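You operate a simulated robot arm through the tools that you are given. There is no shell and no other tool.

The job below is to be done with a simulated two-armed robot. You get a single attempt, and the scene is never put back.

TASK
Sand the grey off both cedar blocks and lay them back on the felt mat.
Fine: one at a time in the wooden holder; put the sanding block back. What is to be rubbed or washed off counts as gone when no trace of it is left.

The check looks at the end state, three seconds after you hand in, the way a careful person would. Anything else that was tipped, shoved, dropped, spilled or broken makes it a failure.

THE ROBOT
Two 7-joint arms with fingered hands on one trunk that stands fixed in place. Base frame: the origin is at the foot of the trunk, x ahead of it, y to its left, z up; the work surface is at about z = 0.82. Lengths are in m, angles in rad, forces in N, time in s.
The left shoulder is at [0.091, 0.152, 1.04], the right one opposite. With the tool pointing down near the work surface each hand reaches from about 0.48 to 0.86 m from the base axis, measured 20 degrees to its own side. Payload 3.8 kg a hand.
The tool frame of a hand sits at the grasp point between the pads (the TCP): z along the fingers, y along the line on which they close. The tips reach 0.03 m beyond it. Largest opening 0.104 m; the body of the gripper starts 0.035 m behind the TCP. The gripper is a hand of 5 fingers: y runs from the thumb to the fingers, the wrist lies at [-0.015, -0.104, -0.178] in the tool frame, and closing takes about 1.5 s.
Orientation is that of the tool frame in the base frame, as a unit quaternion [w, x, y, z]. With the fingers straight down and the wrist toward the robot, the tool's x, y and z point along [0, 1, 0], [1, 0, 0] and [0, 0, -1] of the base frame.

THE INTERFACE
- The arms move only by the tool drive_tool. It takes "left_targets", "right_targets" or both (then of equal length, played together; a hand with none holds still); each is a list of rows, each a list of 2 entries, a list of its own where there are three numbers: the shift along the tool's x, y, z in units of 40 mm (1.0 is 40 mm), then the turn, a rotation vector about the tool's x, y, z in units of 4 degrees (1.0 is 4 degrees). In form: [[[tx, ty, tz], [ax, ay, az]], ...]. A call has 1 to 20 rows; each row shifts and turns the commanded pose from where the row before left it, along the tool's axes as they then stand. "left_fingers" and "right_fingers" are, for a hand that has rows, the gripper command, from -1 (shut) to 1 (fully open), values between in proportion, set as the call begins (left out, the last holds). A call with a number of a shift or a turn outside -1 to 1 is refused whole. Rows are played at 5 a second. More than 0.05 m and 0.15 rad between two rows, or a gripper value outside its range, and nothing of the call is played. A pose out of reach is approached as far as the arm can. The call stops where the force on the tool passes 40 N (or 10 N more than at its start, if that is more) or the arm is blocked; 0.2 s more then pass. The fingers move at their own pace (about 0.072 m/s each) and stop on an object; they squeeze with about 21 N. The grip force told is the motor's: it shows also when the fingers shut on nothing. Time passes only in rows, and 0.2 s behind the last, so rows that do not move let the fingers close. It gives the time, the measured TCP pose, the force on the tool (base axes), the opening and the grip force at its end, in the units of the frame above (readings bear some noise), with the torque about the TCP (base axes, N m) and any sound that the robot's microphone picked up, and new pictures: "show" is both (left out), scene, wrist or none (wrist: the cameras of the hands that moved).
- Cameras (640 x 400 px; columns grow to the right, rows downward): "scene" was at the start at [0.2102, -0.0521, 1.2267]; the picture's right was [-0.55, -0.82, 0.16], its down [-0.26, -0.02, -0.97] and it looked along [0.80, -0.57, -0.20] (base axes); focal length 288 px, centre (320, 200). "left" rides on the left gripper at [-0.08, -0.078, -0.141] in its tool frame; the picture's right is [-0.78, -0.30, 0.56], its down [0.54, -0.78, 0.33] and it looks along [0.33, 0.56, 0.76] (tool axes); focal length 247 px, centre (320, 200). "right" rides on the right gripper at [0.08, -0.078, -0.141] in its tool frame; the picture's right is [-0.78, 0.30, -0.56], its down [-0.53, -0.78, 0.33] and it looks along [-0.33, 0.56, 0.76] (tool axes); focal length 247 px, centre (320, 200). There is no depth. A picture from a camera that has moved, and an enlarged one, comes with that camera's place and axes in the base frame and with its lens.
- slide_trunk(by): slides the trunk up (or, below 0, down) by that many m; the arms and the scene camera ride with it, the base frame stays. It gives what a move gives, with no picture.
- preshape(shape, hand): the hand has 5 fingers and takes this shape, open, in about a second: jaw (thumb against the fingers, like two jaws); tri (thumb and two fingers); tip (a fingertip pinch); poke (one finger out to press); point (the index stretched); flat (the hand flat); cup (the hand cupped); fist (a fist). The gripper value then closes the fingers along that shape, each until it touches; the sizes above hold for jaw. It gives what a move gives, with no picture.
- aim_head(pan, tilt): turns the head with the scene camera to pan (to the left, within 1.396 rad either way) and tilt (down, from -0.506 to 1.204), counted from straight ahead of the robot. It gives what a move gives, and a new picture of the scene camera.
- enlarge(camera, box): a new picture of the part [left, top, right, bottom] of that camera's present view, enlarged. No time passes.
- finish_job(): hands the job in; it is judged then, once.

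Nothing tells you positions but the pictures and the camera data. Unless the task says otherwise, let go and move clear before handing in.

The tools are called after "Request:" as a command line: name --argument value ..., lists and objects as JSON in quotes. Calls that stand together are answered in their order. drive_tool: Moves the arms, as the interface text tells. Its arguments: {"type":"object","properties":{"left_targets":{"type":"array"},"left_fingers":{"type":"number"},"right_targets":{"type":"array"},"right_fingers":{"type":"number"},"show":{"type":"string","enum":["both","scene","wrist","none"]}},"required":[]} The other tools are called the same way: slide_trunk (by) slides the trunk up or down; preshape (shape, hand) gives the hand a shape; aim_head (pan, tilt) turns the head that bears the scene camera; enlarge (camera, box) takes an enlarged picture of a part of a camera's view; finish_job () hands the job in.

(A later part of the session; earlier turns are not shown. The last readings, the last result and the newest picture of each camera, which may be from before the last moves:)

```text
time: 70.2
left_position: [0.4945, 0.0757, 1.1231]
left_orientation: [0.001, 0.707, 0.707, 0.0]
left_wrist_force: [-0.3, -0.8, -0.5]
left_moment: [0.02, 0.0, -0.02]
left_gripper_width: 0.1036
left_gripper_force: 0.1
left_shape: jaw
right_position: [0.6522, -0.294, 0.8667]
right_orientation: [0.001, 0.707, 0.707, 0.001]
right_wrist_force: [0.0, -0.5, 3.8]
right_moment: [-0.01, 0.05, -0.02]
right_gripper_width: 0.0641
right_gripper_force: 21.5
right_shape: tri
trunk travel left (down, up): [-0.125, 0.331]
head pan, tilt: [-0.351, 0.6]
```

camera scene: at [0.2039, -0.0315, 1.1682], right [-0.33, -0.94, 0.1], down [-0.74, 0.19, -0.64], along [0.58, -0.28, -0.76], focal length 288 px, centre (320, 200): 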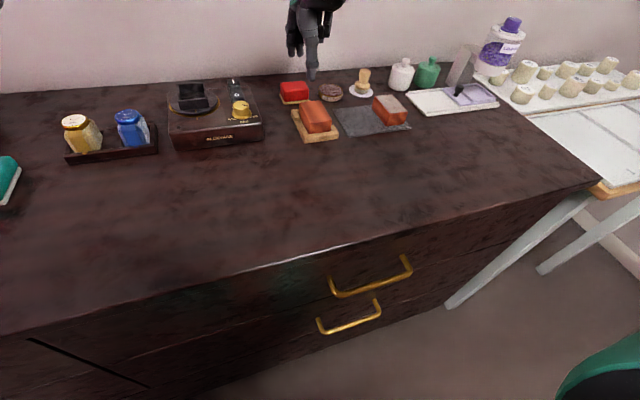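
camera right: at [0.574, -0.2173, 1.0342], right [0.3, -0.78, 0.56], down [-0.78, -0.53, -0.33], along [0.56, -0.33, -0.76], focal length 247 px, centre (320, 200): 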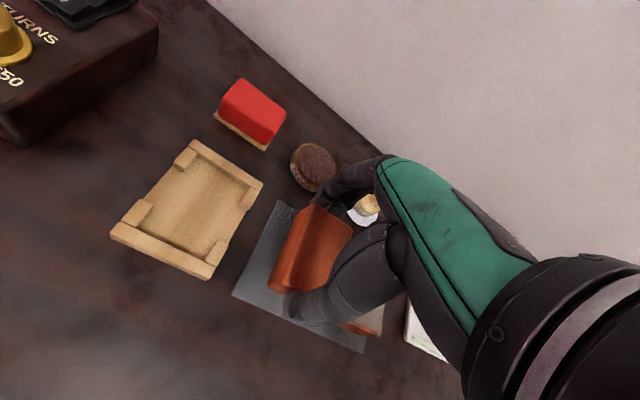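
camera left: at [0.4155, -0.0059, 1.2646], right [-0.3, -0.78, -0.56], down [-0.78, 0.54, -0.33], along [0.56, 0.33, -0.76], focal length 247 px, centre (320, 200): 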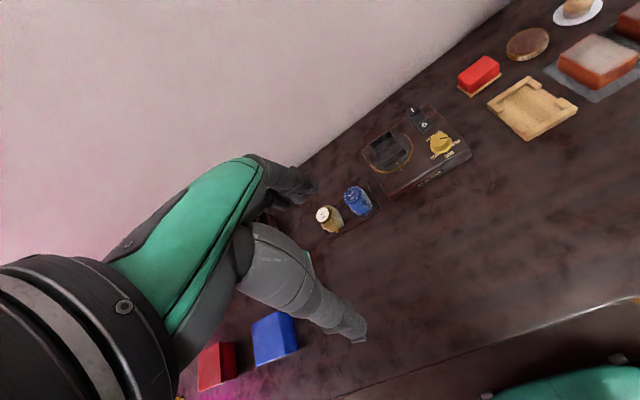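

Touching down at 3.8 N. I open and rise.

Request:
drive_tool --right_targets '[[[0, 0, -0.02], [0, 0, 0]], [[0, 0, 0], [0, 0, 0]], [[0, 0, 0], [0, 0, 0]], [[0, 0, 0], [0, 0, 0]], [[0, 0, 0], [0, 0, 0]]]' --right_fingers 0.68 --show "none"

Request:
drive_tool --right_targets '[[[0, 0, -0.3], [0, 0, 0]], [[0, 0, -0.7], [0, 0, 0]], [[0, 0, -0.9], [0, 0, 0]], [[0, 0, -0.5], [0, 0, 0]], [[0, 0, 0], [0, 0, 0]]]' --show "both"

Request:
enlarge --camera "scene" --box '[290, 60, 430, 150]'

Request:
enlarge --camera "right" --box '[180, 130, 400, 360]'

```text
time: 71.5
left_position: [0.4948, 0.0741, 1.1225]
left_orientation: [0.001, 0.708, 0.707, 0.001]
left_wrist_force: [0.5, -0.2, 0.2]
left_moment: [0.03, 0.01, 0.01]
left_gripper_width: 0.1036
left_gripper_force: 0.1
left_shape: jaw
right_position: [0.6518, -0.2951, 0.8659]
right_orientation: [0.0, 0.707, 0.707, 0.0]
right_wrist_force: [0.0, -0.3, 0.8]
right_moment: [0.03, 0.0, 0.01]
right_gripper_width: 0.0872
right_gripper_force: 0.1
right_shape: tri
trunk travel left (down, up): [-0.125, 0.331]
head pan, tilt: [-0.351, 0.6]
```

```text
time: 72.7
left_position: [0.495, 0.074, 1.1213]
left_orientation: [-0.001, 0.707, 0.707, 0.0]
left_wrist_force: [-0.2, -0.6, 0.6]
left_moment: [0.0, 0.0, 0.01]
left_gripper_width: 0.1039
left_gripper_force: 0.1
left_shape: jaw
right_position: [0.6524, -0.295, 0.9618]
right_orientation: [0.001, 0.707, 0.707, 0.0]
right_wrist_force: [-0.5, 0.5, -0.1]
right_moment: [0.02, 0.03, 0.0]
right_gripper_width: 0.0871
right_gripper_force: 0.1
right_shape: tri
trunk travel left (down, up): [-0.125, 0.331]
head pan, tilt: [-0.351, 0.6]
camera scene: at [0.2034, -0.0316, 1.1684], right [-0.33, -0.94, 0.1], down [-0.74, 0.19, -0.64], along [0.58, -0.28, -0.76], focal length 288 px, centre (320, 200)
camera right: at [0.5741, -0.2161, 1.1042], right [0.3, -0.78, 0.56], down [-0.78, -0.54, -0.33], along [0.56, -0.33, -0.76], focal length 247 px, centre (320, 200)
```

scene: 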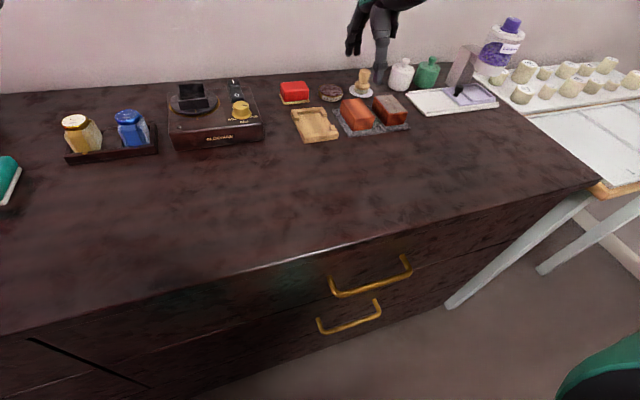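
right: 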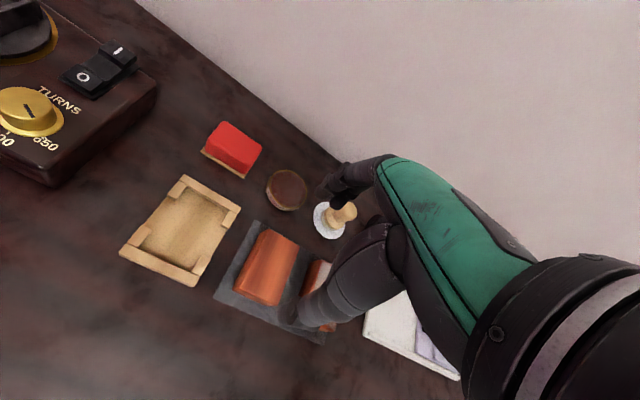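

```text
4.44 times, centred on (360, 105) of scene
camera zoom: at [0.2034, -0.0316, 1.1684], right [-0.33, -0.94, 0.1], down [-0.74, 0.19, -0.64], along [0.58, -0.28, -0.76], focal length 1280 px, centre (142, 622)
```

zoom: 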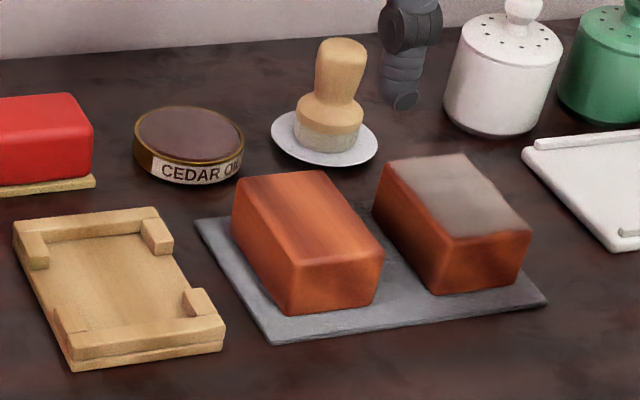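

```text
1.74 times, centred on (290, 245) of right
camera zoom: at [0.5741, -0.2161, 1.1042], right [0.3, -0.78, 0.56], down [-0.78, -0.54, -0.33], along [0.56, -0.33, -0.76], focal length 430 px, centre (372, 122)
```

zoom: 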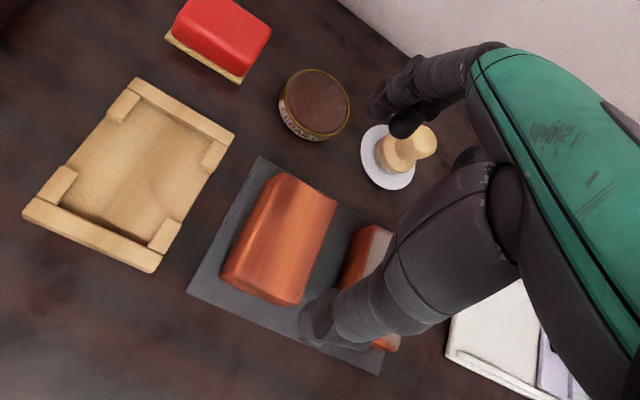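

Block A is back on the mat, clean side up. Block B is about 78 mm to its right, at about (0.654, -0.377), with the brush dish about 2 cm behind the fingers' path. I move over it and check.

Request:
drive_tool --right_targets '[[[-0.65, 0.02, 0], [0, 0, 0]], [[-0.65, 0, 0], [0, 0, 0]], [[-0.64, 0, 0], [0, 0, 0]], [[0, 0, 0.7], [0, 0, 0]], [[0, 0, 0.55], [0, 0, 0]], [[0, 0, 0], [0, 0, 0]]]' --right_fingers 0.6 --show "wrist"

Request:
enlarge --camera "scene" --box '[320, 50, 440, 150]'

Request:
enlarge --camera "right" --box '[200, 130, 420, 360]'

```text
time: 74.0
left_position: [0.4941, 0.0742, 1.1219]
left_orientation: [0.0, 0.707, 0.708, 0.0]
left_wrist_force: [0.0, 0.5, 1.0]
left_moment: [0.01, -0.04, 0.0]
left_gripper_width: 0.1039
left_gripper_force: 0.1
left_shape: jaw
right_position: [0.6537, -0.3728, 0.9099]
right_orientation: [0.0, 0.707, 0.707, -0.001]
right_wrist_force: [0.1, 0.4, -0.7]
right_moment: [-0.01, 0.05, -0.03]
right_gripper_width: 0.0832
right_gripper_force: 0.0
right_shape: tri
trunk travel left (down, up): [-0.125, 0.331]
head pan, tilt: [-0.351, 0.6]
camera right: at [0.5745, -0.2942, 1.0536], right [0.3, -0.78, 0.56], down [-0.78, -0.53, -0.33], along [0.56, -0.33, -0.76], focal length 247 px, centre (320, 200)
```

right: 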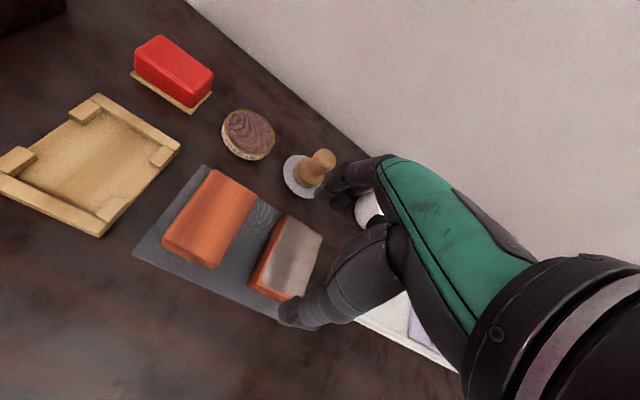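

```text
4.00 times, centred on (380, 100) of scene
camera zoom: at [0.203, -0.0314, 1.1685], right [-0.33, -0.94, 0.1], down [-0.74, 0.19, -0.64], along [0.58, -0.28, -0.76], focal length 1152 px, centre (80, 600)
```

zoom: 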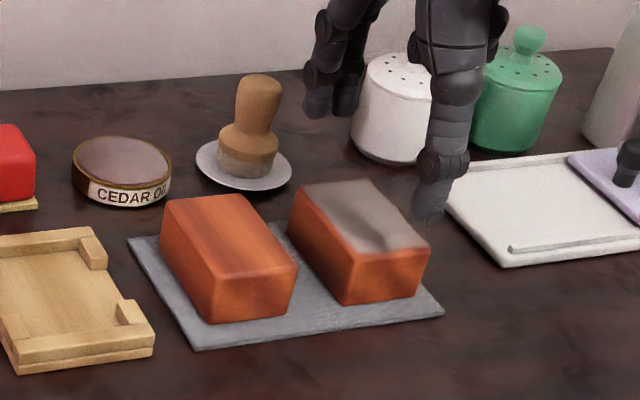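

```text
1.74 times, centred on (310, 245) of right
camera zoom: at [0.5745, -0.2942, 1.0536], right [0.3, -0.78, 0.56], down [-0.78, -0.53, -0.33], along [0.56, -0.33, -0.76], focal length 430 px, centre (337, 122)
```

zoom: 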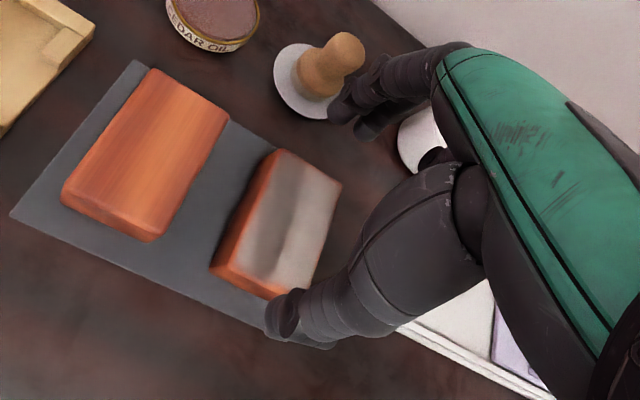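

B's centre works out at y ≈ -0.376, so I shift 2 mm left, descend to grip height and check clearance to the brush.

Request:
drive_tool --right_targets '[[[0.05, 0, 0.4], [0, 0, 0]], [[0, 0, 0.4], [0, 0, 0]], [[0, 0, 0.27], [0, 0, 0]], [[0, 0, 0], [0, 0, 0]]]' --show "none"

Request:
enlarge --camera "scene" --box '[320, 60, 420, 150]'

Request:
enlarge --camera "right" --box '[200, 130, 420, 360]'

```text
time: 75.0
left_position: [0.4947, 0.0747, 1.1213]
left_orientation: [0.0, 0.707, 0.707, 0.0]
left_wrist_force: [0.1, -0.3, -0.1]
left_moment: [0.02, 0.03, 0.02]
left_gripper_width: 0.1037
left_gripper_force: 0.1
left_shape: jaw
right_position: [0.6516, -0.3698, 0.8693]
right_orientation: [0.0, 0.707, 0.707, 0.0]
right_wrist_force: [-0.9, 0.2, 0.2]
right_moment: [-0.01, 0.01, 0.0]
right_gripper_width: 0.0833
right_gripper_force: 0.1
right_shape: tri
trunk travel left (down, up): [-0.125, 0.331]
head pan, tilt: [-0.351, 0.6]
```

```text
4.44 times, centred on (370, 105) of scene
camera zoom: at [0.2032, -0.0314, 1.1685], right [-0.33, -0.94, 0.1], down [-0.74, 0.19, -0.64], along [0.58, -0.28, -0.76], focal length 1280 px, centre (98, 622)
```

zoom: 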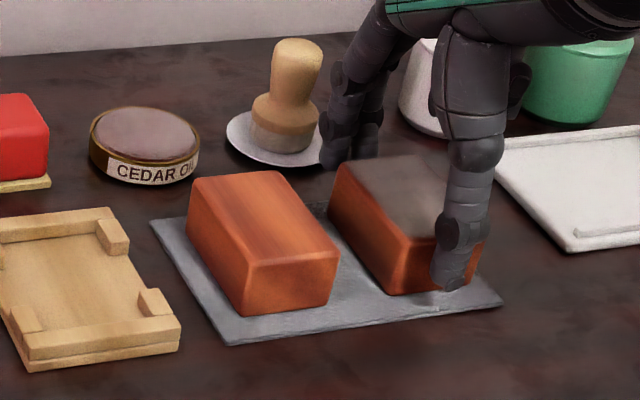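

```text
1.74 times, centred on (310, 245) of right
camera zoom: at [0.5745, -0.2912, 1.0114], right [0.3, -0.78, 0.56], down [-0.78, -0.54, -0.33], along [0.56, -0.33, -0.76], focal length 430 px, centre (337, 122)
```

zoom: 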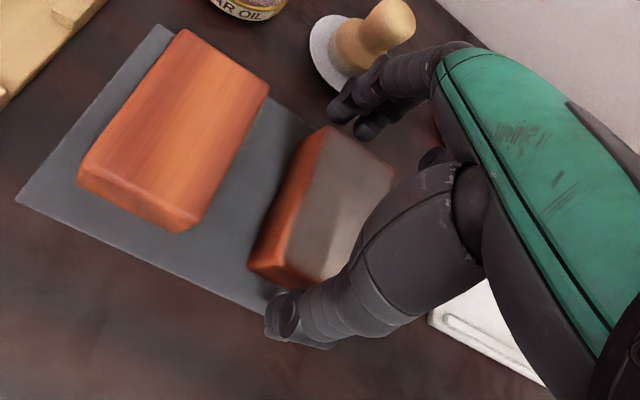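

Clearances are fine. I shift 2 mm right to match the offset used for block A, then close.

Request:
drive_tool --right_targets '[[[-0.05, 0.02, 0.03], [0, 0, 0]], [[0, 0, 0], [0, 0, 0]]]' --show "none"

Request:
drive_tool --right_targets '[[[0, 0, 0], [0, 0, 0]], [[0, 0, 0], [0, 0, 0]], [[0, 0, 0], [0, 0, 0]], [[0, 0, 0], [0, 0, 0]], [[0, 0, 0], [0, 0, 0]], [[0, 0, 0], [0, 0, 0]], [[0, 0, 0], [0, 0, 0]], [[0, 0, 0], [0, 0, 0]]]' --right_fingers -1 --show "none"

Request:
enlarge --camera "scene" --box '[320, 60, 420, 150]'

```text
time: 75.7
left_position: [0.4938, 0.0735, 1.1216]
left_orientation: [-0.001, 0.707, 0.707, 0.0]
left_wrist_force: [0.6, 0.3, 0.2]
left_moment: [-0.03, 0.03, 0.02]
left_gripper_width: 0.1037
left_gripper_force: 0.1
left_shape: jaw
right_position: [0.6532, -0.3719, 0.8676]
right_orientation: [0.0, 0.707, 0.707, -0.001]
right_wrist_force: [-0.5, -0.5, 0.2]
right_moment: [0.0, 0.02, -0.05]
right_gripper_width: 0.0836
right_gripper_force: 0.0
right_shape: tri
trunk travel left (down, up): [-0.125, 0.331]
head pan, tilt: [-0.351, 0.6]
```

```text
time: 77.5
left_position: [0.4945, 0.0747, 1.1227]
left_orientation: [0.0, 0.707, 0.707, 0.001]
left_wrist_force: [-0.6, 0.0, -0.7]
left_moment: [0.0, 0.03, -0.02]
left_gripper_width: 0.1036
left_gripper_force: 0.0
left_shape: jaw
right_position: [0.6535, -0.3735, 0.8686]
right_orientation: [0.0, 0.707, 0.707, 0.0]
right_wrist_force: [-0.4, 0.4, -0.1]
right_moment: [0.0, 0.0, 0.02]
right_gripper_width: 0.0645
right_gripper_force: 21.0
right_shape: tri
trunk travel left (down, up): [-0.125, 0.331]
head pan, tilt: [-0.351, 0.6]
```

```text
4.44 times, centred on (370, 105) of scene
camera zoom: at [0.2033, -0.0315, 1.1684], right [-0.33, -0.94, 0.1], down [-0.74, 0.19, -0.64], along [0.58, -0.28, -0.76], focal length 1280 px, centre (98, 622)
```

zoom: 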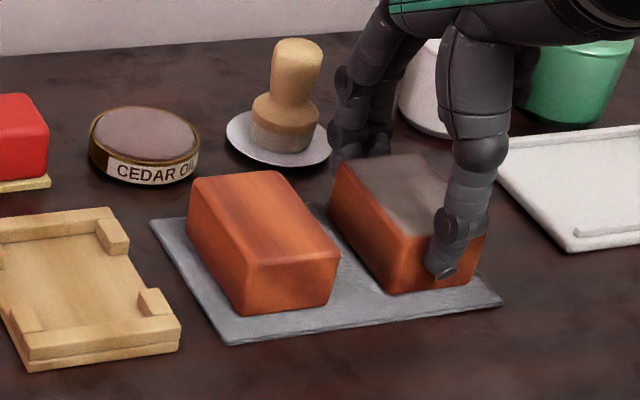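

Block B is gripped (0.0645 m, 21 N). I lift it and roll it to check its underside as I did for A.

Request:
drive_tool --right_targets '[[[0, 0, -0.3], [0, 0, 0]], [[0, 0, -0.8], [0, 0, 0]], [[0, 0, -1], [0, 0, 0]], [[0, 0, -1], [0, 0, 0]], [[0, 0, -1], [0, 0, 0]], [[0, 0, -1], [0, 0, 0]], [[0, 0, -0.9], [0, 0, 0]], [[0, 0, 0], [0, 1, 0]], [[0, 0, 0], [0, 1, 0]], [[0, 0, 0], [0, 1, 0]], [[0, 0, 0], [0, 1, 0]], [[0, 0, 0], [0, 1, 0]], [[0, 0, 0], [0, 1, 0]], [[0, 0, 0], [0, 1, 0]], [[0, 0, 0], [0, 1, 0]], [[0, 0, 0], [0, 1, 0]], [[0, 0, 0], [0, 1, 0]], [[0, 0, 0], [0, 1, 0]], [[0, 0, 0], [0, 1, 0]], [[0, 0, 0], [0, 1, 0]]]' --show "none"

Request:
aim_head --pan -0.5 --tilt 0.3

```text
time: 81.7
left_position: [0.4942, 0.0741, 1.1213]
left_orientation: [0.001, 0.707, 0.707, 0.0]
left_wrist_force: [0.8, 0.1, -0.5]
left_moment: [0.01, 0.02, -0.01]
left_gripper_width: 0.1035
left_gripper_force: 0.0
left_shape: jaw
right_position: [0.6544, -0.3739, 1.1085]
right_orientation: [-0.311, 0.635, 0.635, 0.311]
right_wrist_force: [0.7, 0.1, -0.3]
right_moment: [-0.01, 0.0, 0.0]
right_gripper_width: 0.0639
right_gripper_force: 21.3
right_shape: tri
trunk travel left (down, up): [-0.125, 0.331]
head pan, tilt: [-0.351, 0.6]
```

```text
time: 82.5
left_position: [0.4957, 0.0749, 1.1225]
left_orientation: [0.0, 0.707, 0.707, 0.0]
left_wrist_force: [-0.1, 0.4, 0.6]
left_moment: [0.0, 0.01, 0.0]
left_gripper_width: 0.1036
left_gripper_force: 0.0
left_shape: jaw
right_position: [0.6541, -0.3741, 1.1094]
right_orientation: [-0.31, 0.635, 0.636, 0.311]
right_wrist_force: [-0.6, -0.2, 0.3]
right_moment: [0.02, -0.04, -0.01]
right_gripper_width: 0.0641
right_gripper_force: 20.8
right_shape: tri
trunk travel left (down, up): [-0.125, 0.331]
head pan, tilt: [-0.499, 0.3]
camera scene: at [0.2101, -0.0458, 1.195], right [-0.46, -0.88, 0.14], down [-0.52, 0.14, -0.84], along [0.72, -0.46, -0.52], focal length 288 px, centre (320, 200)
```

scene: 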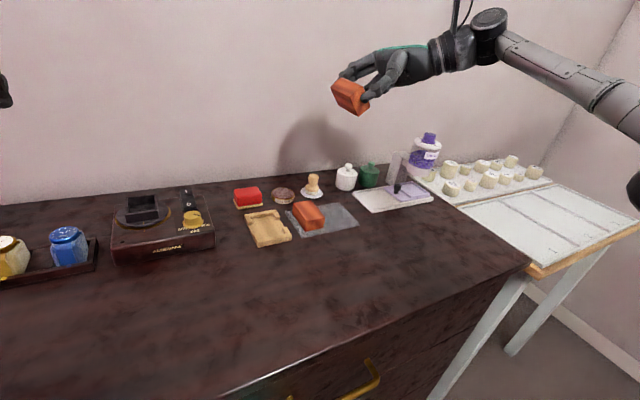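

Request:
enlarge --camera "scene" --box '[310, 50, 410, 130]'

Request:
drive_tool --right_targets '[[[0, 0, 0], [0, -1, 0]], [[0, 0, 0], [0, -1, 0]], [[0, 0, 0], [0, -1, 0]], [[0, 0, 0], [0, -1, 0]], [[0, 0, 0], [0, -1, 0]], [[0, 0, 0], [0, -1, 0]], [[0, 0, 0], [0, -1, 0]], [[0, 0, 0], [0, -1, 0]], [[0, 0, 0], [0, -1, 0]], [[0, 0, 0], [0, -1, 0]], [[0, 0, 0], [0, -1, 0]], [[0, 0, 0], [0, -1, 0]], [[0, 0, 0], [0, -1, 0]], [[0, 0, 0], [0, 0, 0]]]' --show "none"

Request:
drive_tool --right_targets '[[[0.6, 0, 0.6], [0, 0, 0]], [[0.8, 0, 0.7], [0, 0, 0]], [[0.8, 0, 0.7], [0, 0, 0]], [[0.8, 0, 0.7], [0, 0, 0]], [[0.7, 0, 0.6], [0, 0, 0]], [[0.45, 0, 0.6], [0, 0, 0]], [[0, 0, 0.6], [0, 0, 0]], [[0, 0, 0], [0, 0, 0]]]' --show "none"

Request:
aim_head --pan -0.35 --tilt 0.6

Request:
enlarge --camera "scene" --box '[270, 60, 370, 150]'

Request:
enlarge --camera "right" --box '[200, 170, 360, 330]'

```text
5.00 times, centred on (360, 90) of scene
camera zoom: at [0.2101, -0.0458, 1.195], right [-0.46, -0.88, 0.14], down [-0.52, 0.14, -0.84], along [0.72, -0.46, -0.52], focal length 1440 px, centre (120, 750)
```

zoom: 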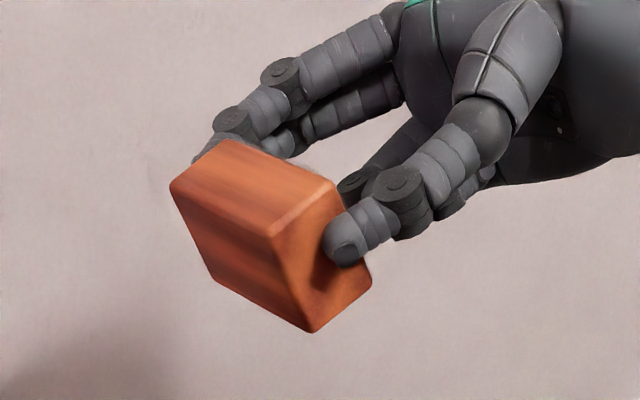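

```text
time: 85.5
left_position: [0.4955, 0.0735, 1.1219]
left_orientation: [-0.001, 0.707, 0.707, 0.0]
left_wrist_force: [-0.6, -0.7, 0.8]
left_moment: [0.0, 0.02, 0.03]
left_gripper_width: 0.1038
left_gripper_force: 0.0
left_shape: jaw
right_position: [0.6545, -0.3724, 1.1089]
right_orientation: [0.0, 0.707, 0.707, -0.001]
right_wrist_force: [-0.1, -0.5, -0.7]
right_moment: [-0.03, 0.03, -0.03]
right_gripper_width: 0.0638
right_gripper_force: 20.6
right_shape: tri
trunk travel left (down, up): [-0.125, 0.331]
head pan, tilt: [-0.499, 0.3]
```

```text
time: 87.2
left_position: [0.4948, 0.0744, 1.1217]
left_orientation: [0.0, 0.707, 0.708, 0.0]
left_wrist_force: [-0.6, -0.6, -0.2]
left_moment: [0.01, 0.0, 0.02]
left_gripper_width: 0.104
left_gripper_force: 0.1
left_shape: jaw
right_position: [0.653, -0.2083, 0.928]
right_orientation: [0.0, 0.708, 0.706, 0.0]
right_wrist_force: [-0.3, -0.6, -0.1]
right_moment: [0.03, 0.03, 0.01]
right_gripper_width: 0.0641
right_gripper_force: 21.0
right_shape: tri
trunk travel left (down, up): [-0.125, 0.331]
head pan, tilt: [-0.499, 0.3]
```

```text
time: 88.0
left_position: [0.4951, 0.074, 1.1226]
left_orientation: [0.0, 0.707, 0.708, 0.0]
left_wrist_force: [0.1, 0.8, -0.6]
left_moment: [-0.01, -0.01, -0.02]
left_gripper_width: 0.1035
left_gripper_force: 0.1
left_shape: jaw
right_position: [0.6535, -0.2084, 0.9304]
right_orientation: [0.0, 0.707, 0.707, 0.0]
right_wrist_force: [0.3, -0.1, -2.0]
right_moment: [0.0, -0.02, -0.01]
right_gripper_width: 0.0642
right_gripper_force: 20.8
right_shape: tri
trunk travel left (down, up): [-0.125, 0.331]
head pan, tilt: [-0.351, 0.6]
camera scene: at [0.2033, -0.0315, 1.1685], right [-0.33, -0.94, 0.1], down [-0.74, 0.19, -0.64], along [0.58, -0.28, -0.76], focal length 288 px, centre (320, 200)
```

scene: 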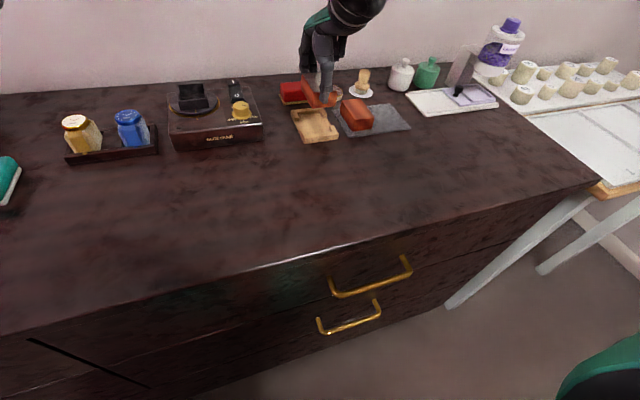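

```text
4.44 times, centred on (320, 105) of scene
camera zoom: at [0.2033, -0.0315, 1.1685], right [-0.33, -0.94, 0.1], down [-0.74, 0.19, -0.64], along [0.58, -0.28, -0.76], focal length 1280 px, centre (320, 622)
```

zoom: 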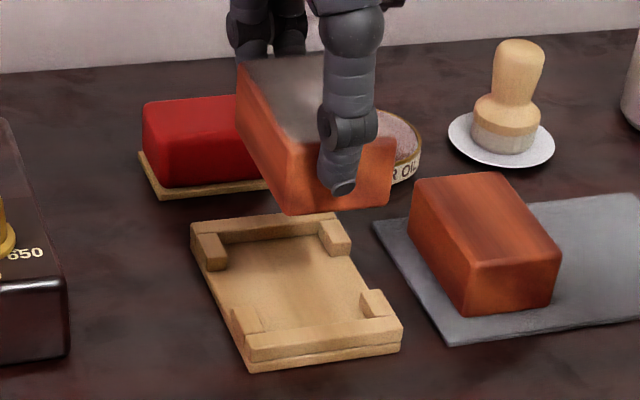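

```text
2.50 times, centred on (280, 250) of right
camera zoom: at [0.5758, -0.1292, 1.0718], right [0.3, -0.78, 0.56], down [-0.78, -0.54, -0.33], along [0.56, -0.33, -0.76], focal length 617 px, centre (420, 75)
```

zoom: 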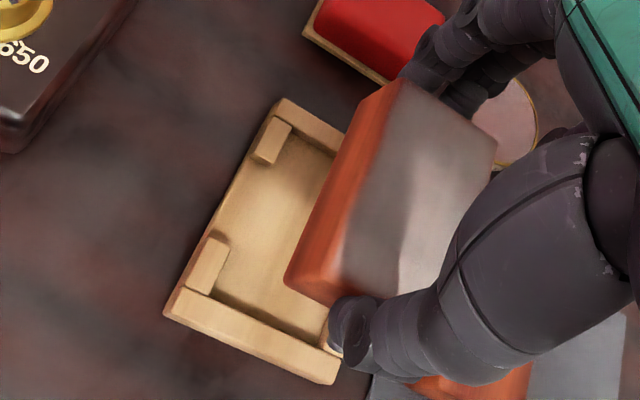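

B's underside is clean too. It hangs in the hand just like A did, so I shift 3–4 mm left to the TCP pose that seated A and lower towards the holder.

Request:
drive_tool --right_targets '[[[0.09, 0, 0.45], [0, 0, 0]], [[0, 0, 0.5], [0, 0, 0]], [[0, 0, 0.35], [0, 0, 0]], [[0, 0, 0], [0, 0, 0]], [[0, 0, 0], [0, 0, 0]]]' --show "none"

Request:
enlarge --camera "scene" --box '[280, 80, 360, 150]'

Request:
enlarge --camera "right" --box '[200, 170, 360, 330]'

```text
time: 89.2
left_position: [0.4945, 0.0747, 1.1223]
left_orientation: [0.0, 0.707, 0.707, 0.0]
left_wrist_force: [0.1, -0.3, -0.2]
left_moment: [-0.01, 0.0, 0.01]
left_gripper_width: 0.1038
left_gripper_force: 0.1
left_shape: jaw
right_position: [0.6544, -0.2042, 0.8783]
right_orientation: [0.001, 0.707, 0.707, 0.0]
right_wrist_force: [0.3, 0.2, 0.0]
right_moment: [-0.01, 0.04, 0.0]
right_gripper_width: 0.0642
right_gripper_force: 20.9
right_shape: tri
trunk travel left (down, up): [-0.125, 0.331]
head pan, tilt: [-0.351, 0.6]
```

```text
5.71 times, centred on (320, 115) of scene
camera zoom: at [0.2033, -0.0315, 1.1684], right [-0.33, -0.94, 0.1], down [-0.74, 0.19, -0.64], along [0.58, -0.28, -0.76], focal length 1646 px, centre (320, 686)
```

zoom: 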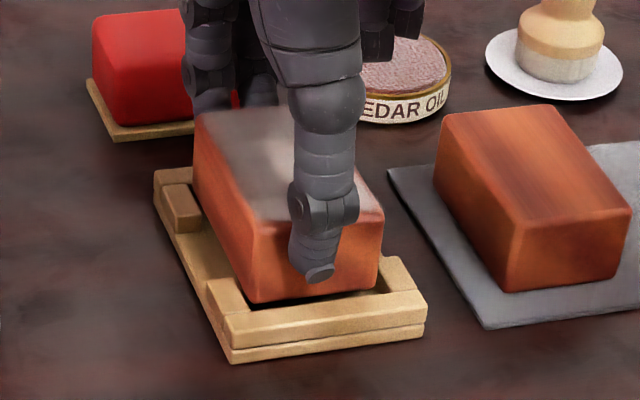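

```text
2.50 times, centred on (280, 250) of right
camera zoom: at [0.576, -0.1249, 1.0198], right [0.3, -0.78, 0.56], down [-0.78, -0.54, -0.33], along [0.56, -0.33, -0.76], focal length 617 px, centre (420, 75)
```

zoom: 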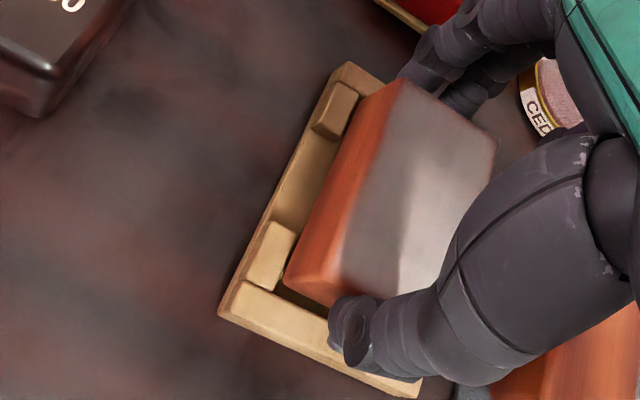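

B is about 4 mm further left than A was at this stage, close to the left tabs. I shift it right by 3.5 mm and re-check.

Request:
drive_tool --right_targets '[[[-0.09, 0.02, 0], [0, 0, 0]], [[0, 0, 0.1], [0, 0, 0]], [[0, 0, 0], [0, 0, 0]]]' --show "none"

Request:
enlarge --camera "scene" --box '[280, 80, 360, 150]'

Request:
enlarge --camera "right" --box '[200, 170, 360, 330]'

```text
time: 90.0
left_position: [0.4947, 0.0747, 1.123]
left_orientation: [0.0, 0.707, 0.707, 0.0]
left_wrist_force: [0.1, -0.5, 0.3]
left_moment: [0.01, 0.02, 0.02]
left_gripper_width: 0.1034
left_gripper_force: 0.0
left_shape: jaw
right_position: [0.6551, -0.2068, 0.8736]
right_orientation: [0.0, 0.707, 0.707, 0.001]
right_wrist_force: [0.3, 1.0, 0.4]
right_moment: [0.01, 0.0, -0.01]
right_gripper_width: 0.0638
right_gripper_force: 21.1
right_shape: tri
trunk travel left (down, up): [-0.125, 0.331]
head pan, tilt: [-0.351, 0.6]
```

```text
5.71 times, centred on (320, 115) of scene
camera zoom: at [0.2033, -0.0315, 1.1684], right [-0.33, -0.94, 0.1], down [-0.74, 0.19, -0.64], along [0.58, -0.28, -0.76], focal length 1646 px, centre (320, 686)
```

zoom: 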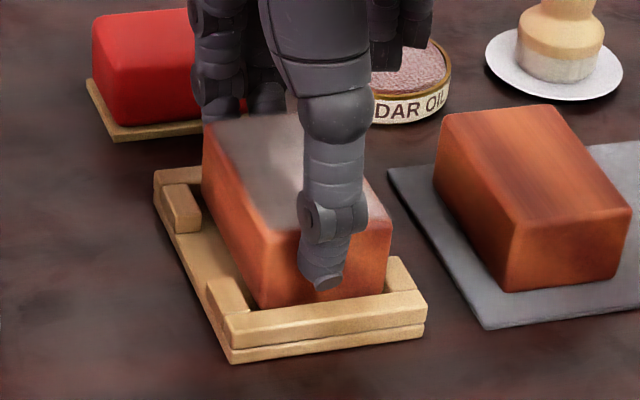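

```text
2.50 times, centred on (280, 250) of right
camera zoom: at [0.577, -0.1286, 1.0156], right [0.3, -0.78, 0.56], down [-0.78, -0.53, -0.33], along [0.56, -0.33, -0.76], focal length 617 px, centre (420, 75)
```

zoom: 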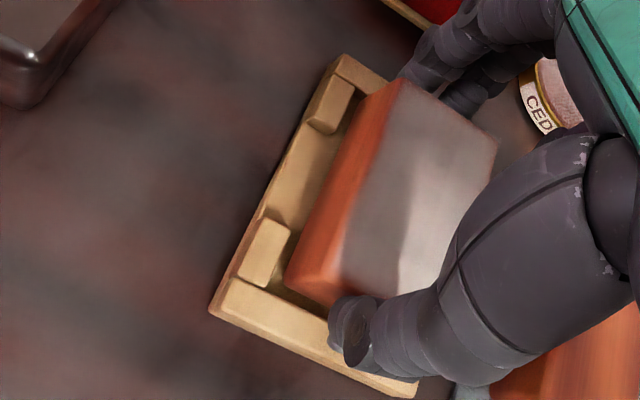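

Now it matches where A was. I lower to contact.

Request:
drive_tool --right_targets '[[[0, 0, 0.04], [0, 0, 0]], [[0, 0, 0.03], [0, 0, 0]], [[0, 0, 0], [0, 0, 0]]]' --show "none"

Request:
drive_tool --right_targets '[[[0, 0, 0.03], [0, 0, 0]], [[0, 0, 0], [0, 0, 0]]]' --show "none"

Request:
drive_tool --right_targets '[[[0, 0, 0.03], [0, 0, 0]], [[0, 0, 0], [0, 0, 0]]]' --show "none"

Request:
enlarge --camera "scene" --box '[280, 80, 360, 150]'

```text
time: 90.8
left_position: [0.4959, 0.0745, 1.1211]
left_orientation: [0.0, 0.707, 0.707, 0.0]
left_wrist_force: [0.4, -0.4, -0.5]
left_moment: [0.02, 0.02, -0.01]
left_gripper_width: 0.1037
left_gripper_force: 0.1
left_shape: jaw
right_position: [0.6544, -0.2059, 0.8713]
right_orientation: [0.0, 0.707, 0.707, 0.0]
right_wrist_force: [1.6, -0.2, 2.7]
right_moment: [-0.02, 0.01, -0.02]
right_gripper_width: 0.0641
right_gripper_force: 20.8
right_shape: tri
trunk travel left (down, up): [-0.125, 0.331]
head pan, tilt: [-0.351, 0.6]
```

```text
time: 91.5
left_position: [0.4949, 0.0743, 1.1218]
left_orientation: [0.0, 0.707, 0.707, 0.0]
left_wrist_force: [0.3, -0.2, -0.1]
left_moment: [0.01, -0.02, -0.04]
left_gripper_width: 0.1037
left_gripper_force: 0.0
left_shape: jaw
right_position: [0.6543, -0.2065, 0.8706]
right_orientation: [0.001, 0.707, 0.707, 0.0]
right_wrist_force: [2.6, -1.8, 7.5]
right_moment: [-0.04, -0.02, -0.02]
right_gripper_width: 0.0641
right_gripper_force: 20.8
right_shape: tri
trunk travel left (down, up): [-0.125, 0.331]
head pan, tilt: [-0.351, 0.6]
```

```text
time: 92.0
left_position: [0.4926, 0.0747, 1.1226]
left_orientation: [0.0, 0.707, 0.707, 0.0]
left_wrist_force: [-0.3, 0.1, -0.7]
left_moment: [0.01, 0.0, 0.03]
left_gripper_width: 0.1037
left_gripper_force: 0.1
left_shape: jaw
right_position: [0.6541, -0.2072, 0.8697]
right_orientation: [0.001, 0.707, 0.707, 0.001]
right_wrist_force: [3.2, -1.2, 15.1]
right_moment: [-0.06, -0.02, 0.01]
right_gripper_width: 0.0635
right_gripper_force: 21.1
right_shape: tri
trunk travel left (down, up): [-0.125, 0.331]
head pan, tilt: [-0.351, 0.6]
```

```text
5.71 times, centred on (320, 115) of scene
camera zoom: at [0.2015, -0.0311, 1.169], right [-0.33, -0.94, 0.1], down [-0.74, 0.19, -0.64], along [0.58, -0.28, -0.76], focal length 1646 px, centre (320, 686)
```

zoom: 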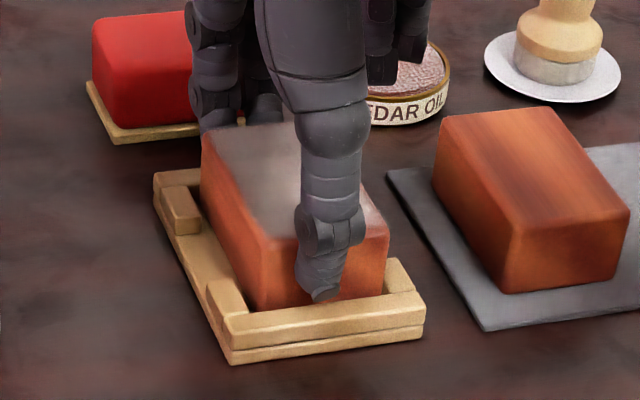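

Seated. I relieve the pressure, open, and rise to confirm it lies flat in the holder.

Request:
drive_tool --right_targets '[[[0, 0, -0.07], [0, 0, 0]], [[0, 0, 0], [0, 0, 0]]]' --show "none"

Request:
drive_tool --right_targets '[[[0, 0, 0], [0, 0, 0]], [[0, 0, 0], [0, 0, 0]], [[0, 0, 0], [0, 0, 0]], [[0, 0, 0], [0, 0, 0]]]' --right_fingers 0.65 --show "none"

Request:
drive_tool --right_targets '[[[0, 0, -0.3], [0, 0, 0]], [[0, 0, -0.7], [0, 0, 0]], [[0, 0, -0.9], [0, 0, 0]], [[0, 0, 0], [0, 0, 0]]]' --show "none"

Request:
enlarge --camera "scene" --box '[270, 60, 380, 150]'

Request:
enlarge --camera "right" --box '[200, 130, 400, 330]'

```text
time: 92.7
left_position: [0.4937, 0.0748, 1.122]
left_orientation: [0.0, 0.707, 0.707, 0.0]
left_wrist_force: [-0.3, 0.4, 0.5]
left_moment: [0.04, 0.01, 0.02]
left_gripper_width: 0.1036
left_gripper_force: 0.0
left_shape: jaw
right_position: [0.6547, -0.2072, 0.869]
right_orientation: [0.0, 0.707, 0.707, 0.001]
right_wrist_force: [4.3, 0.3, 9.4]
right_moment: [0.02, -0.09, -0.03]
right_gripper_width: 0.0637
right_gripper_force: 21.6
right_shape: tri
trunk travel left (down, up): [-0.125, 0.331]
head pan, tilt: [-0.351, 0.6]
```

```text
time: 93.7
left_position: [0.4951, 0.0736, 1.1217]
left_orientation: [0.0, 0.707, 0.707, -0.001]
left_wrist_force: [-0.1, 0.2, -0.1]
left_moment: [-0.02, 0.02, 0.04]
left_gripper_width: 0.1036
left_gripper_force: 0.1
left_shape: jaw
right_position: [0.6537, -0.2073, 0.8701]
right_orientation: [-0.001, 0.707, 0.708, 0.0]
right_wrist_force: [-0.9, 0.0, -0.7]
right_moment: [0.02, 0.02, 0.01]
right_gripper_width: 0.0856
right_gripper_force: 0.0
right_shape: tri
trunk travel left (down, up): [-0.125, 0.331]
head pan, tilt: [-0.351, 0.6]
```

```text
time: 94.7
left_position: [0.496, 0.0747, 1.1222]
left_orientation: [0.0, 0.707, 0.707, 0.0]
left_wrist_force: [-0.1, 0.7, 0.6]
left_moment: [0.01, 0.04, -0.04]
left_gripper_width: 0.1038
left_gripper_force: 0.1
left_shape: jaw
right_position: [0.6544, -0.209, 0.9447]
right_orientation: [0.0, 0.707, 0.707, 0.0]
right_wrist_force: [0.7, 0.7, -0.2]
right_moment: [-0.01, -0.02, 0.02]
right_gripper_width: 0.0854
right_gripper_force: 0.1
right_shape: tri
trunk travel left (down, up): [-0.125, 0.331]
head pan, tilt: [-0.351, 0.6]
```

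```text
4.44 times, centred on (325, 105) of scene
camera zoom: at [0.2036, -0.0315, 1.1683], right [-0.33, -0.94, 0.1], down [-0.74, 0.19, -0.64], along [0.58, -0.28, -0.76], focal length 1280 px, centre (298, 622)
```

zoom: 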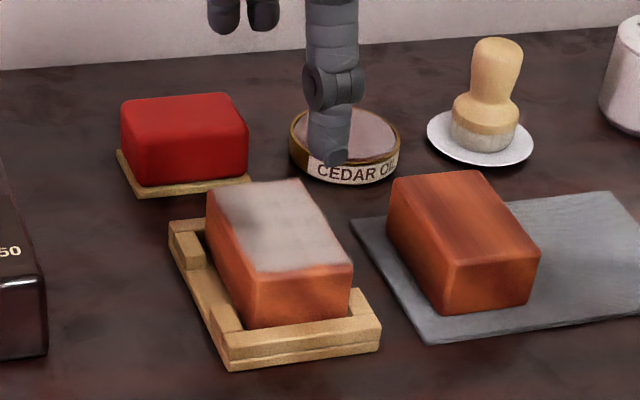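

```text
2.00 times, centred on (300, 230) of right
camera zoom: at [0.5768, -0.1289, 1.0881], right [0.3, -0.78, 0.56], down [-0.78, -0.54, -0.33], along [0.56, -0.33, -0.76], focal length 494 px, centre (360, 140)
```

zoom: 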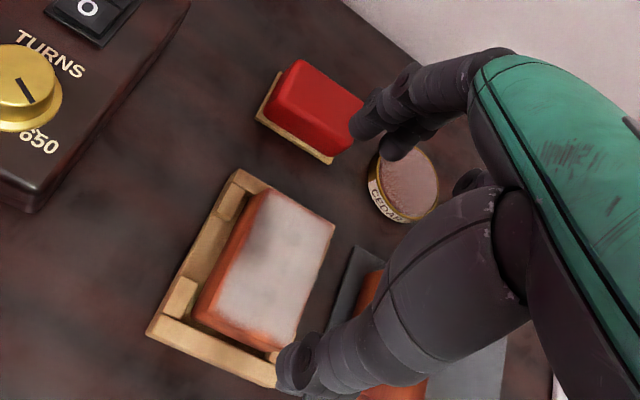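

B sits flat in the holder. Now I go back for the sanding block with the same slightly tilted approach.

Request:
drive_tool --right_targets '[[[0.15, 0.95, 0], [0, 0, 0]], [[0.15, 0.95, 0], [0, 0, 0]], [[0, 0, 0.5], [-1, 0, 0]], [[0, 0.25, 0.29], [0, 0, 0]], [[0, 0.28, 0.29], [0, 0, 0]], [[0, 0, 0], [0, 0, 0]]]' --right_fingers 0.5 --show "none"

Request:
enlarge --camera "scene" --box '[260, 40, 360, 140]'

Request:
enlarge --camera "right" --box '[200, 130, 400, 330]'

```text
time: 96.0
left_position: [0.4945, 0.0752, 1.1225]
left_orientation: [-0.001, 0.707, 0.707, 0.0]
left_wrist_force: [0.2, 0.6, -0.4]
left_moment: [0.01, -0.03, -0.03]
left_gripper_width: 0.1037
left_gripper_force: 0.0
left_shape: jaw
right_position: [0.7529, -0.1953, 0.9043]
right_orientation: [0.024, 0.707, 0.706, 0.025]
right_wrist_force: [0.0, -0.2, 1.0]
right_moment: [0.02, 0.03, 0.0]
right_gripper_width: 0.0782
right_gripper_force: 0.0
right_shape: tri
trunk travel left (down, up): [-0.125, 0.331]
head pan, tilt: [-0.351, 0.6]
```

```text
4.00 times, centred on (310, 90) of scene
camera zoom: at [0.2025, -0.0313, 1.1687], right [-0.33, -0.94, 0.1], down [-0.74, 0.19, -0.64], along [0.58, -0.28, -0.76], focal length 1152 px, centre (360, 640)
```

zoom: 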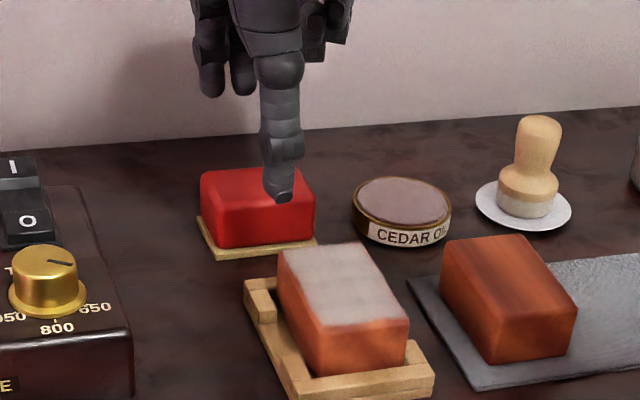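

```text
2.00 times, centred on (300, 230) of right
camera zoom: at [0.6646, -0.116, 1.0416], right [0.26, -0.78, 0.58], down [-0.75, -0.54, -0.39], along [0.61, -0.33, -0.72], focal length 494 px, centre (360, 140)
```

zoom: 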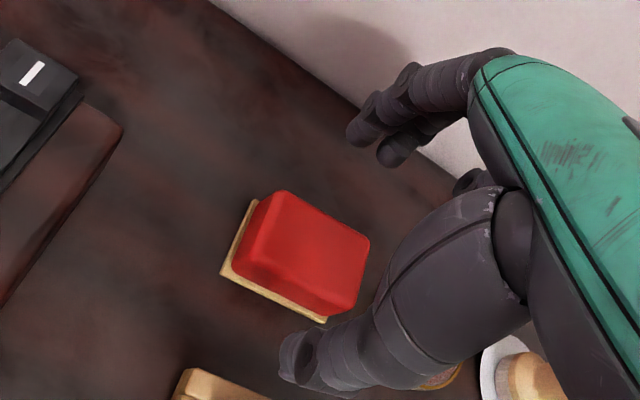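

Positioned over the sanding block. I descend to z ≈ 0.862 and close.

Request:
drive_tool --right_targets '[[[-0.04, 0.1, 0.3], [0, 0, 0]], [[0, -0.03, 0.4], [0, 0, 0]], [[0, -0.03, 0.355], [0, 0, 0]], [[0, 0, 0], [0, 0, 0]]]' --show "none"

Request:
enlarge --camera "scene" --box '[260, 40, 360, 140]'

Request:
drive_tool --right_targets '[[[0, 0, 0], [0, 0, 0]], [[0, 0, 0], [0, 0, 0]], [[0, 0, 0], [0, 0, 0]], [[0, 0, 0], [0, 0, 0]], [[0, 0, 0], [0, 0, 0]], [[0, 0, 0], [0, 0, 0]], [[0, 0, 0], [0, 0, 0]], [[0, 0, 0], [0, 0, 0]]]' --right_fingers -1 --show "none"

Request:
enlarge --camera "scene" --box '[260, 40, 360, 140]'

```text
time: 97.0
left_position: [0.4948, 0.0745, 1.1212]
left_orientation: [0.0, 0.707, 0.707, -0.001]
left_wrist_force: [0.6, -0.8, 0.8]
left_moment: [-0.03, 0.0, -0.02]
left_gripper_width: 0.1037
left_gripper_force: 0.0
left_shape: jaw
right_position: [0.7573, -0.1973, 0.8617]
right_orientation: [0.025, 0.707, 0.706, 0.025]
right_wrist_force: [0.6, -0.6, 0.1]
right_moment: [-0.04, 0.04, -0.05]
right_gripper_width: 0.0782
right_gripper_force: 0.2
right_shape: tri
trunk travel left (down, up): [-0.125, 0.331]
head pan, tilt: [-0.351, 0.6]
```

```text
4.00 times, centred on (310, 90) of scene
camera zoom: at [0.2032, -0.0314, 1.1685], right [-0.33, -0.94, 0.1], down [-0.74, 0.19, -0.64], along [0.58, -0.28, -0.76], focal length 1152 px, centre (360, 640)
```

zoom: 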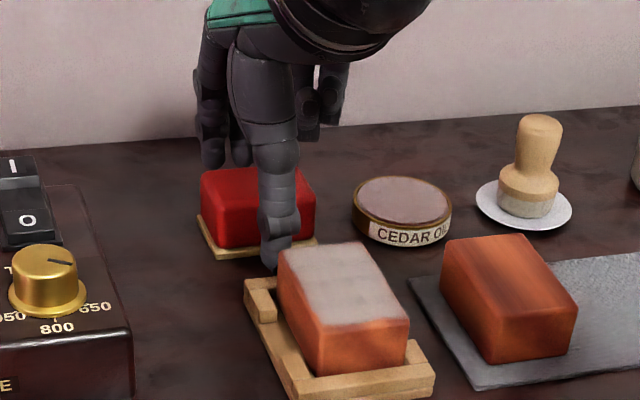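

```text
time: 98.8
left_position: [0.4927, 0.0739, 1.1218]
left_orientation: [0.0, 0.707, 0.707, 0.0]
left_wrist_force: [0.5, -0.2, 0.0]
left_moment: [-0.01, 0.04, 0.03]
left_gripper_width: 0.1036
left_gripper_force: 0.1
left_shape: jaw
right_position: [0.7568, -0.197, 0.8618]
right_orientation: [0.025, 0.706, 0.707, 0.025]
right_wrist_force: [0.2, 0.2, 1.1]
right_moment: [0.01, 0.01, 0.0]
right_gripper_width: 0.0348
right_gripper_force: 20.9
right_shape: tri
trunk travel left (down, up): [-0.125, 0.331]
head pan, tilt: [-0.351, 0.6]
```

```text
4.00 times, centred on (310, 90) of scene
camera zoom: at [0.2034, -0.0315, 1.1684], right [-0.33, -0.94, 0.1], down [-0.74, 0.19, -0.64], along [0.58, -0.28, -0.76], focal length 1152 px, centre (360, 640)
```

zoom: 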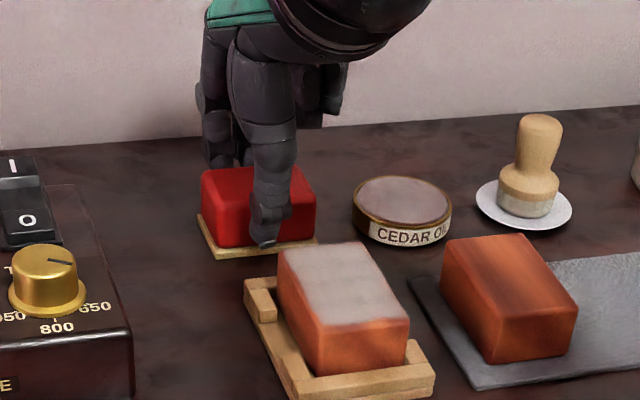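

Gripped again. I lift it and carry it over block B in the holder.

Request:
drive_tool --right_targets '[[[0, 0.02, -0.3], [0, 0, 0]], [[0, 0.05, -0.7], [0, 0, 0]], [[0, -0.464, -0.534], [0, 0, 0]], [[0, -0.464, -0.534], [0, 0, 0]], [[-0.1, -0.84, -0.059], [0, 0, 0]], [[-0.1, -0.84, -0.059], [0, 0, 0]], [[0, 0, 0], [0, 0, 0]]]' --show "none"

Request:
enlarge --camera "scene" --box '[260, 40, 380, 150]'

Request:
enlarge --camera "right" --box '[200, 130, 400, 330]'

```text
time: 100.5
left_position: [0.496, 0.0746, 1.1208]
left_orientation: [0.0, 0.707, 0.707, 0.0]
left_wrist_force: [0.9, 0.2, -0.3]
left_moment: [0.03, 0.04, 0.01]
left_gripper_width: 0.1035
left_gripper_force: 0.2
left_shape: jaw
right_position: [0.6493, -0.2053, 0.9432]
right_orientation: [0.025, 0.707, 0.707, 0.024]
right_wrist_force: [1.0, -0.1, -1.0]
right_moment: [0.0, -0.01, 0.02]
right_gripper_width: 0.035
right_gripper_force: 21.0
right_shape: tri
trunk travel left (down, up): [-0.125, 0.331]
head pan, tilt: [-0.351, 0.6]
```

```text
3.64 times, centred on (320, 95) of scene
camera zoom: at [0.204, -0.0313, 1.1682], right [-0.33, -0.94, 0.1], down [-0.74, 0.19, -0.64], along [0.58, -0.28, -0.76], focal length 1047 px, centre (320, 582)
```

zoom: 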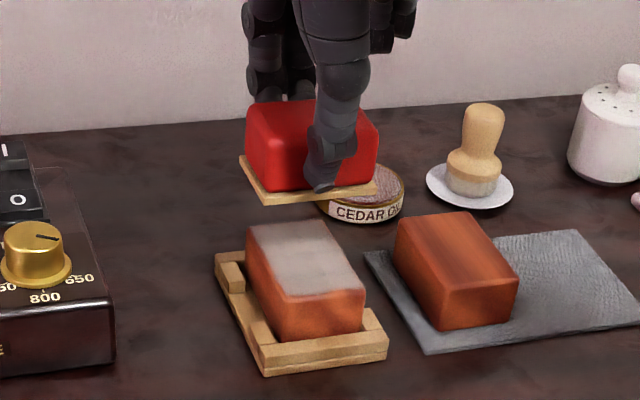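

```text
2.00 times, centred on (300, 230) of right
camera zoom: at [0.5622, -0.1251, 1.0802], right [0.26, -0.78, 0.58], down [-0.75, -0.53, -0.38], along [0.61, -0.33, -0.72], focal length 494 px, centre (360, 140)
```

zoom: 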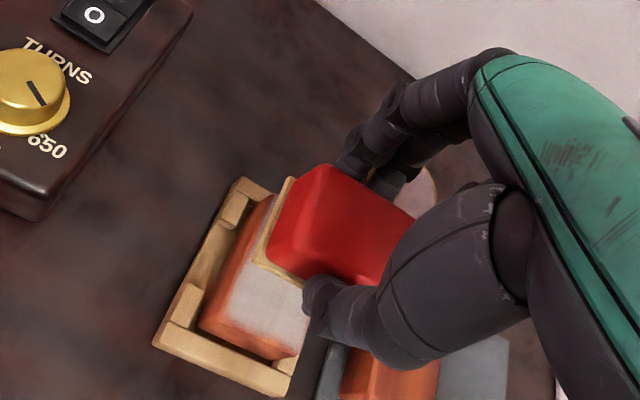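

Sanding block is centred on block B. I lower to just above and step into contact.

Request:
drive_tool --right_targets '[[[-0.02, -0.03, 0.45], [0, 0, 0]], [[0, -0.03, 0.4], [0, 0, 0]], [[0, -0.01, 0.22], [0, 0, 0]], [[0, 0, 0], [0, 0, 0]]]' --show "none"

Request:
drive_tool --right_targets '[[[0, 0, 0.03], [0, 0, 0]], [[0, 0, 0], [0, 0, 0]]]' --show "none"

Request:
drive_tool --right_targets '[[[0, 0, 0.03], [0, 0, 0]], [[0, 0, 0], [0, 0, 0]]]' --show "none"

Request:
drive_tool --right_targets '[[[0, 0, 0.03], [0, 0, 0]], [[0, 0, 0], [0, 0, 0]]]' --show "none"

```text
time: 101.5
left_position: [0.4962, 0.0748, 1.1219]
left_orientation: [0.0, 0.707, 0.707, 0.0]
left_wrist_force: [0.2, 0.1, 0.0]
left_moment: [0.01, -0.02, 0.0]
left_gripper_width: 0.1036
left_gripper_force: 0.0
left_shape: jaw
right_position: [0.65, -0.2049, 0.8994]
right_orientation: [0.025, 0.706, 0.707, 0.025]
right_wrist_force: [1.1, -0.6, -0.5]
right_moment: [-0.01, -0.05, -0.01]
right_gripper_width: 0.0348
right_gripper_force: 21.3
right_shape: tri
trunk travel left (down, up): [-0.125, 0.331]
head pan, tilt: [-0.351, 0.6]
```

```text
time: 102.0
left_position: [0.4949, 0.0742, 1.1223]
left_orientation: [-0.001, 0.707, 0.707, 0.0]
left_wrist_force: [0.5, 0.6, 0.4]
left_moment: [0.02, -0.03, -0.01]
left_gripper_width: 0.104
left_gripper_force: 0.1
left_shape: jaw
right_position: [0.6506, -0.2055, 0.8995]
right_orientation: [0.025, 0.707, 0.706, 0.025]
right_wrist_force: [0.4, -0.2, -1.0]
right_moment: [-0.01, 0.02, 0.0]
right_gripper_width: 0.0346
right_gripper_force: 20.8
right_shape: tri
trunk travel left (down, up): [-0.125, 0.331]
head pan, tilt: [-0.351, 0.6]
```

```text
time: 102.7
left_position: [0.4941, 0.0734, 1.1224]
left_orientation: [0.0, 0.707, 0.707, 0.0]
left_wrist_force: [-0.3, -0.2, 0.1]
left_moment: [-0.01, 0.0, -0.01]
left_gripper_width: 0.1037
left_gripper_force: 0.1
left_shape: jaw
right_position: [0.6518, -0.2068, 0.898]
right_orientation: [0.024, 0.707, 0.707, 0.025]
right_wrist_force: [1.1, -0.1, -0.4]
right_moment: [0.03, 0.0, -0.02]
right_gripper_width: 0.0346
right_gripper_force: 21.0
right_shape: tri
trunk travel left (down, up): [-0.125, 0.331]
head pan, tilt: [-0.351, 0.6]
```

```text
time: 103.2
left_position: [0.4951, 0.0745, 1.1219]
left_orientation: [0.0, 0.707, 0.707, 0.0]
left_wrist_force: [-0.3, 0.9, 0.6]
left_moment: [-0.01, 0.01, 0.0]
left_gripper_width: 0.1035
left_gripper_force: 0.0
left_shape: jaw
right_position: [0.6516, -0.2052, 0.8966]
right_orientation: [0.025, 0.706, 0.707, 0.025]
right_wrist_force: [-0.1, 0.0, 2.9]
right_moment: [-0.03, 0.06, 0.0]
right_gripper_width: 0.0349
right_gripper_force: 21.6
right_shape: tri
trunk travel left (down, up): [-0.125, 0.331]
head pan, tilt: [-0.351, 0.6]
```

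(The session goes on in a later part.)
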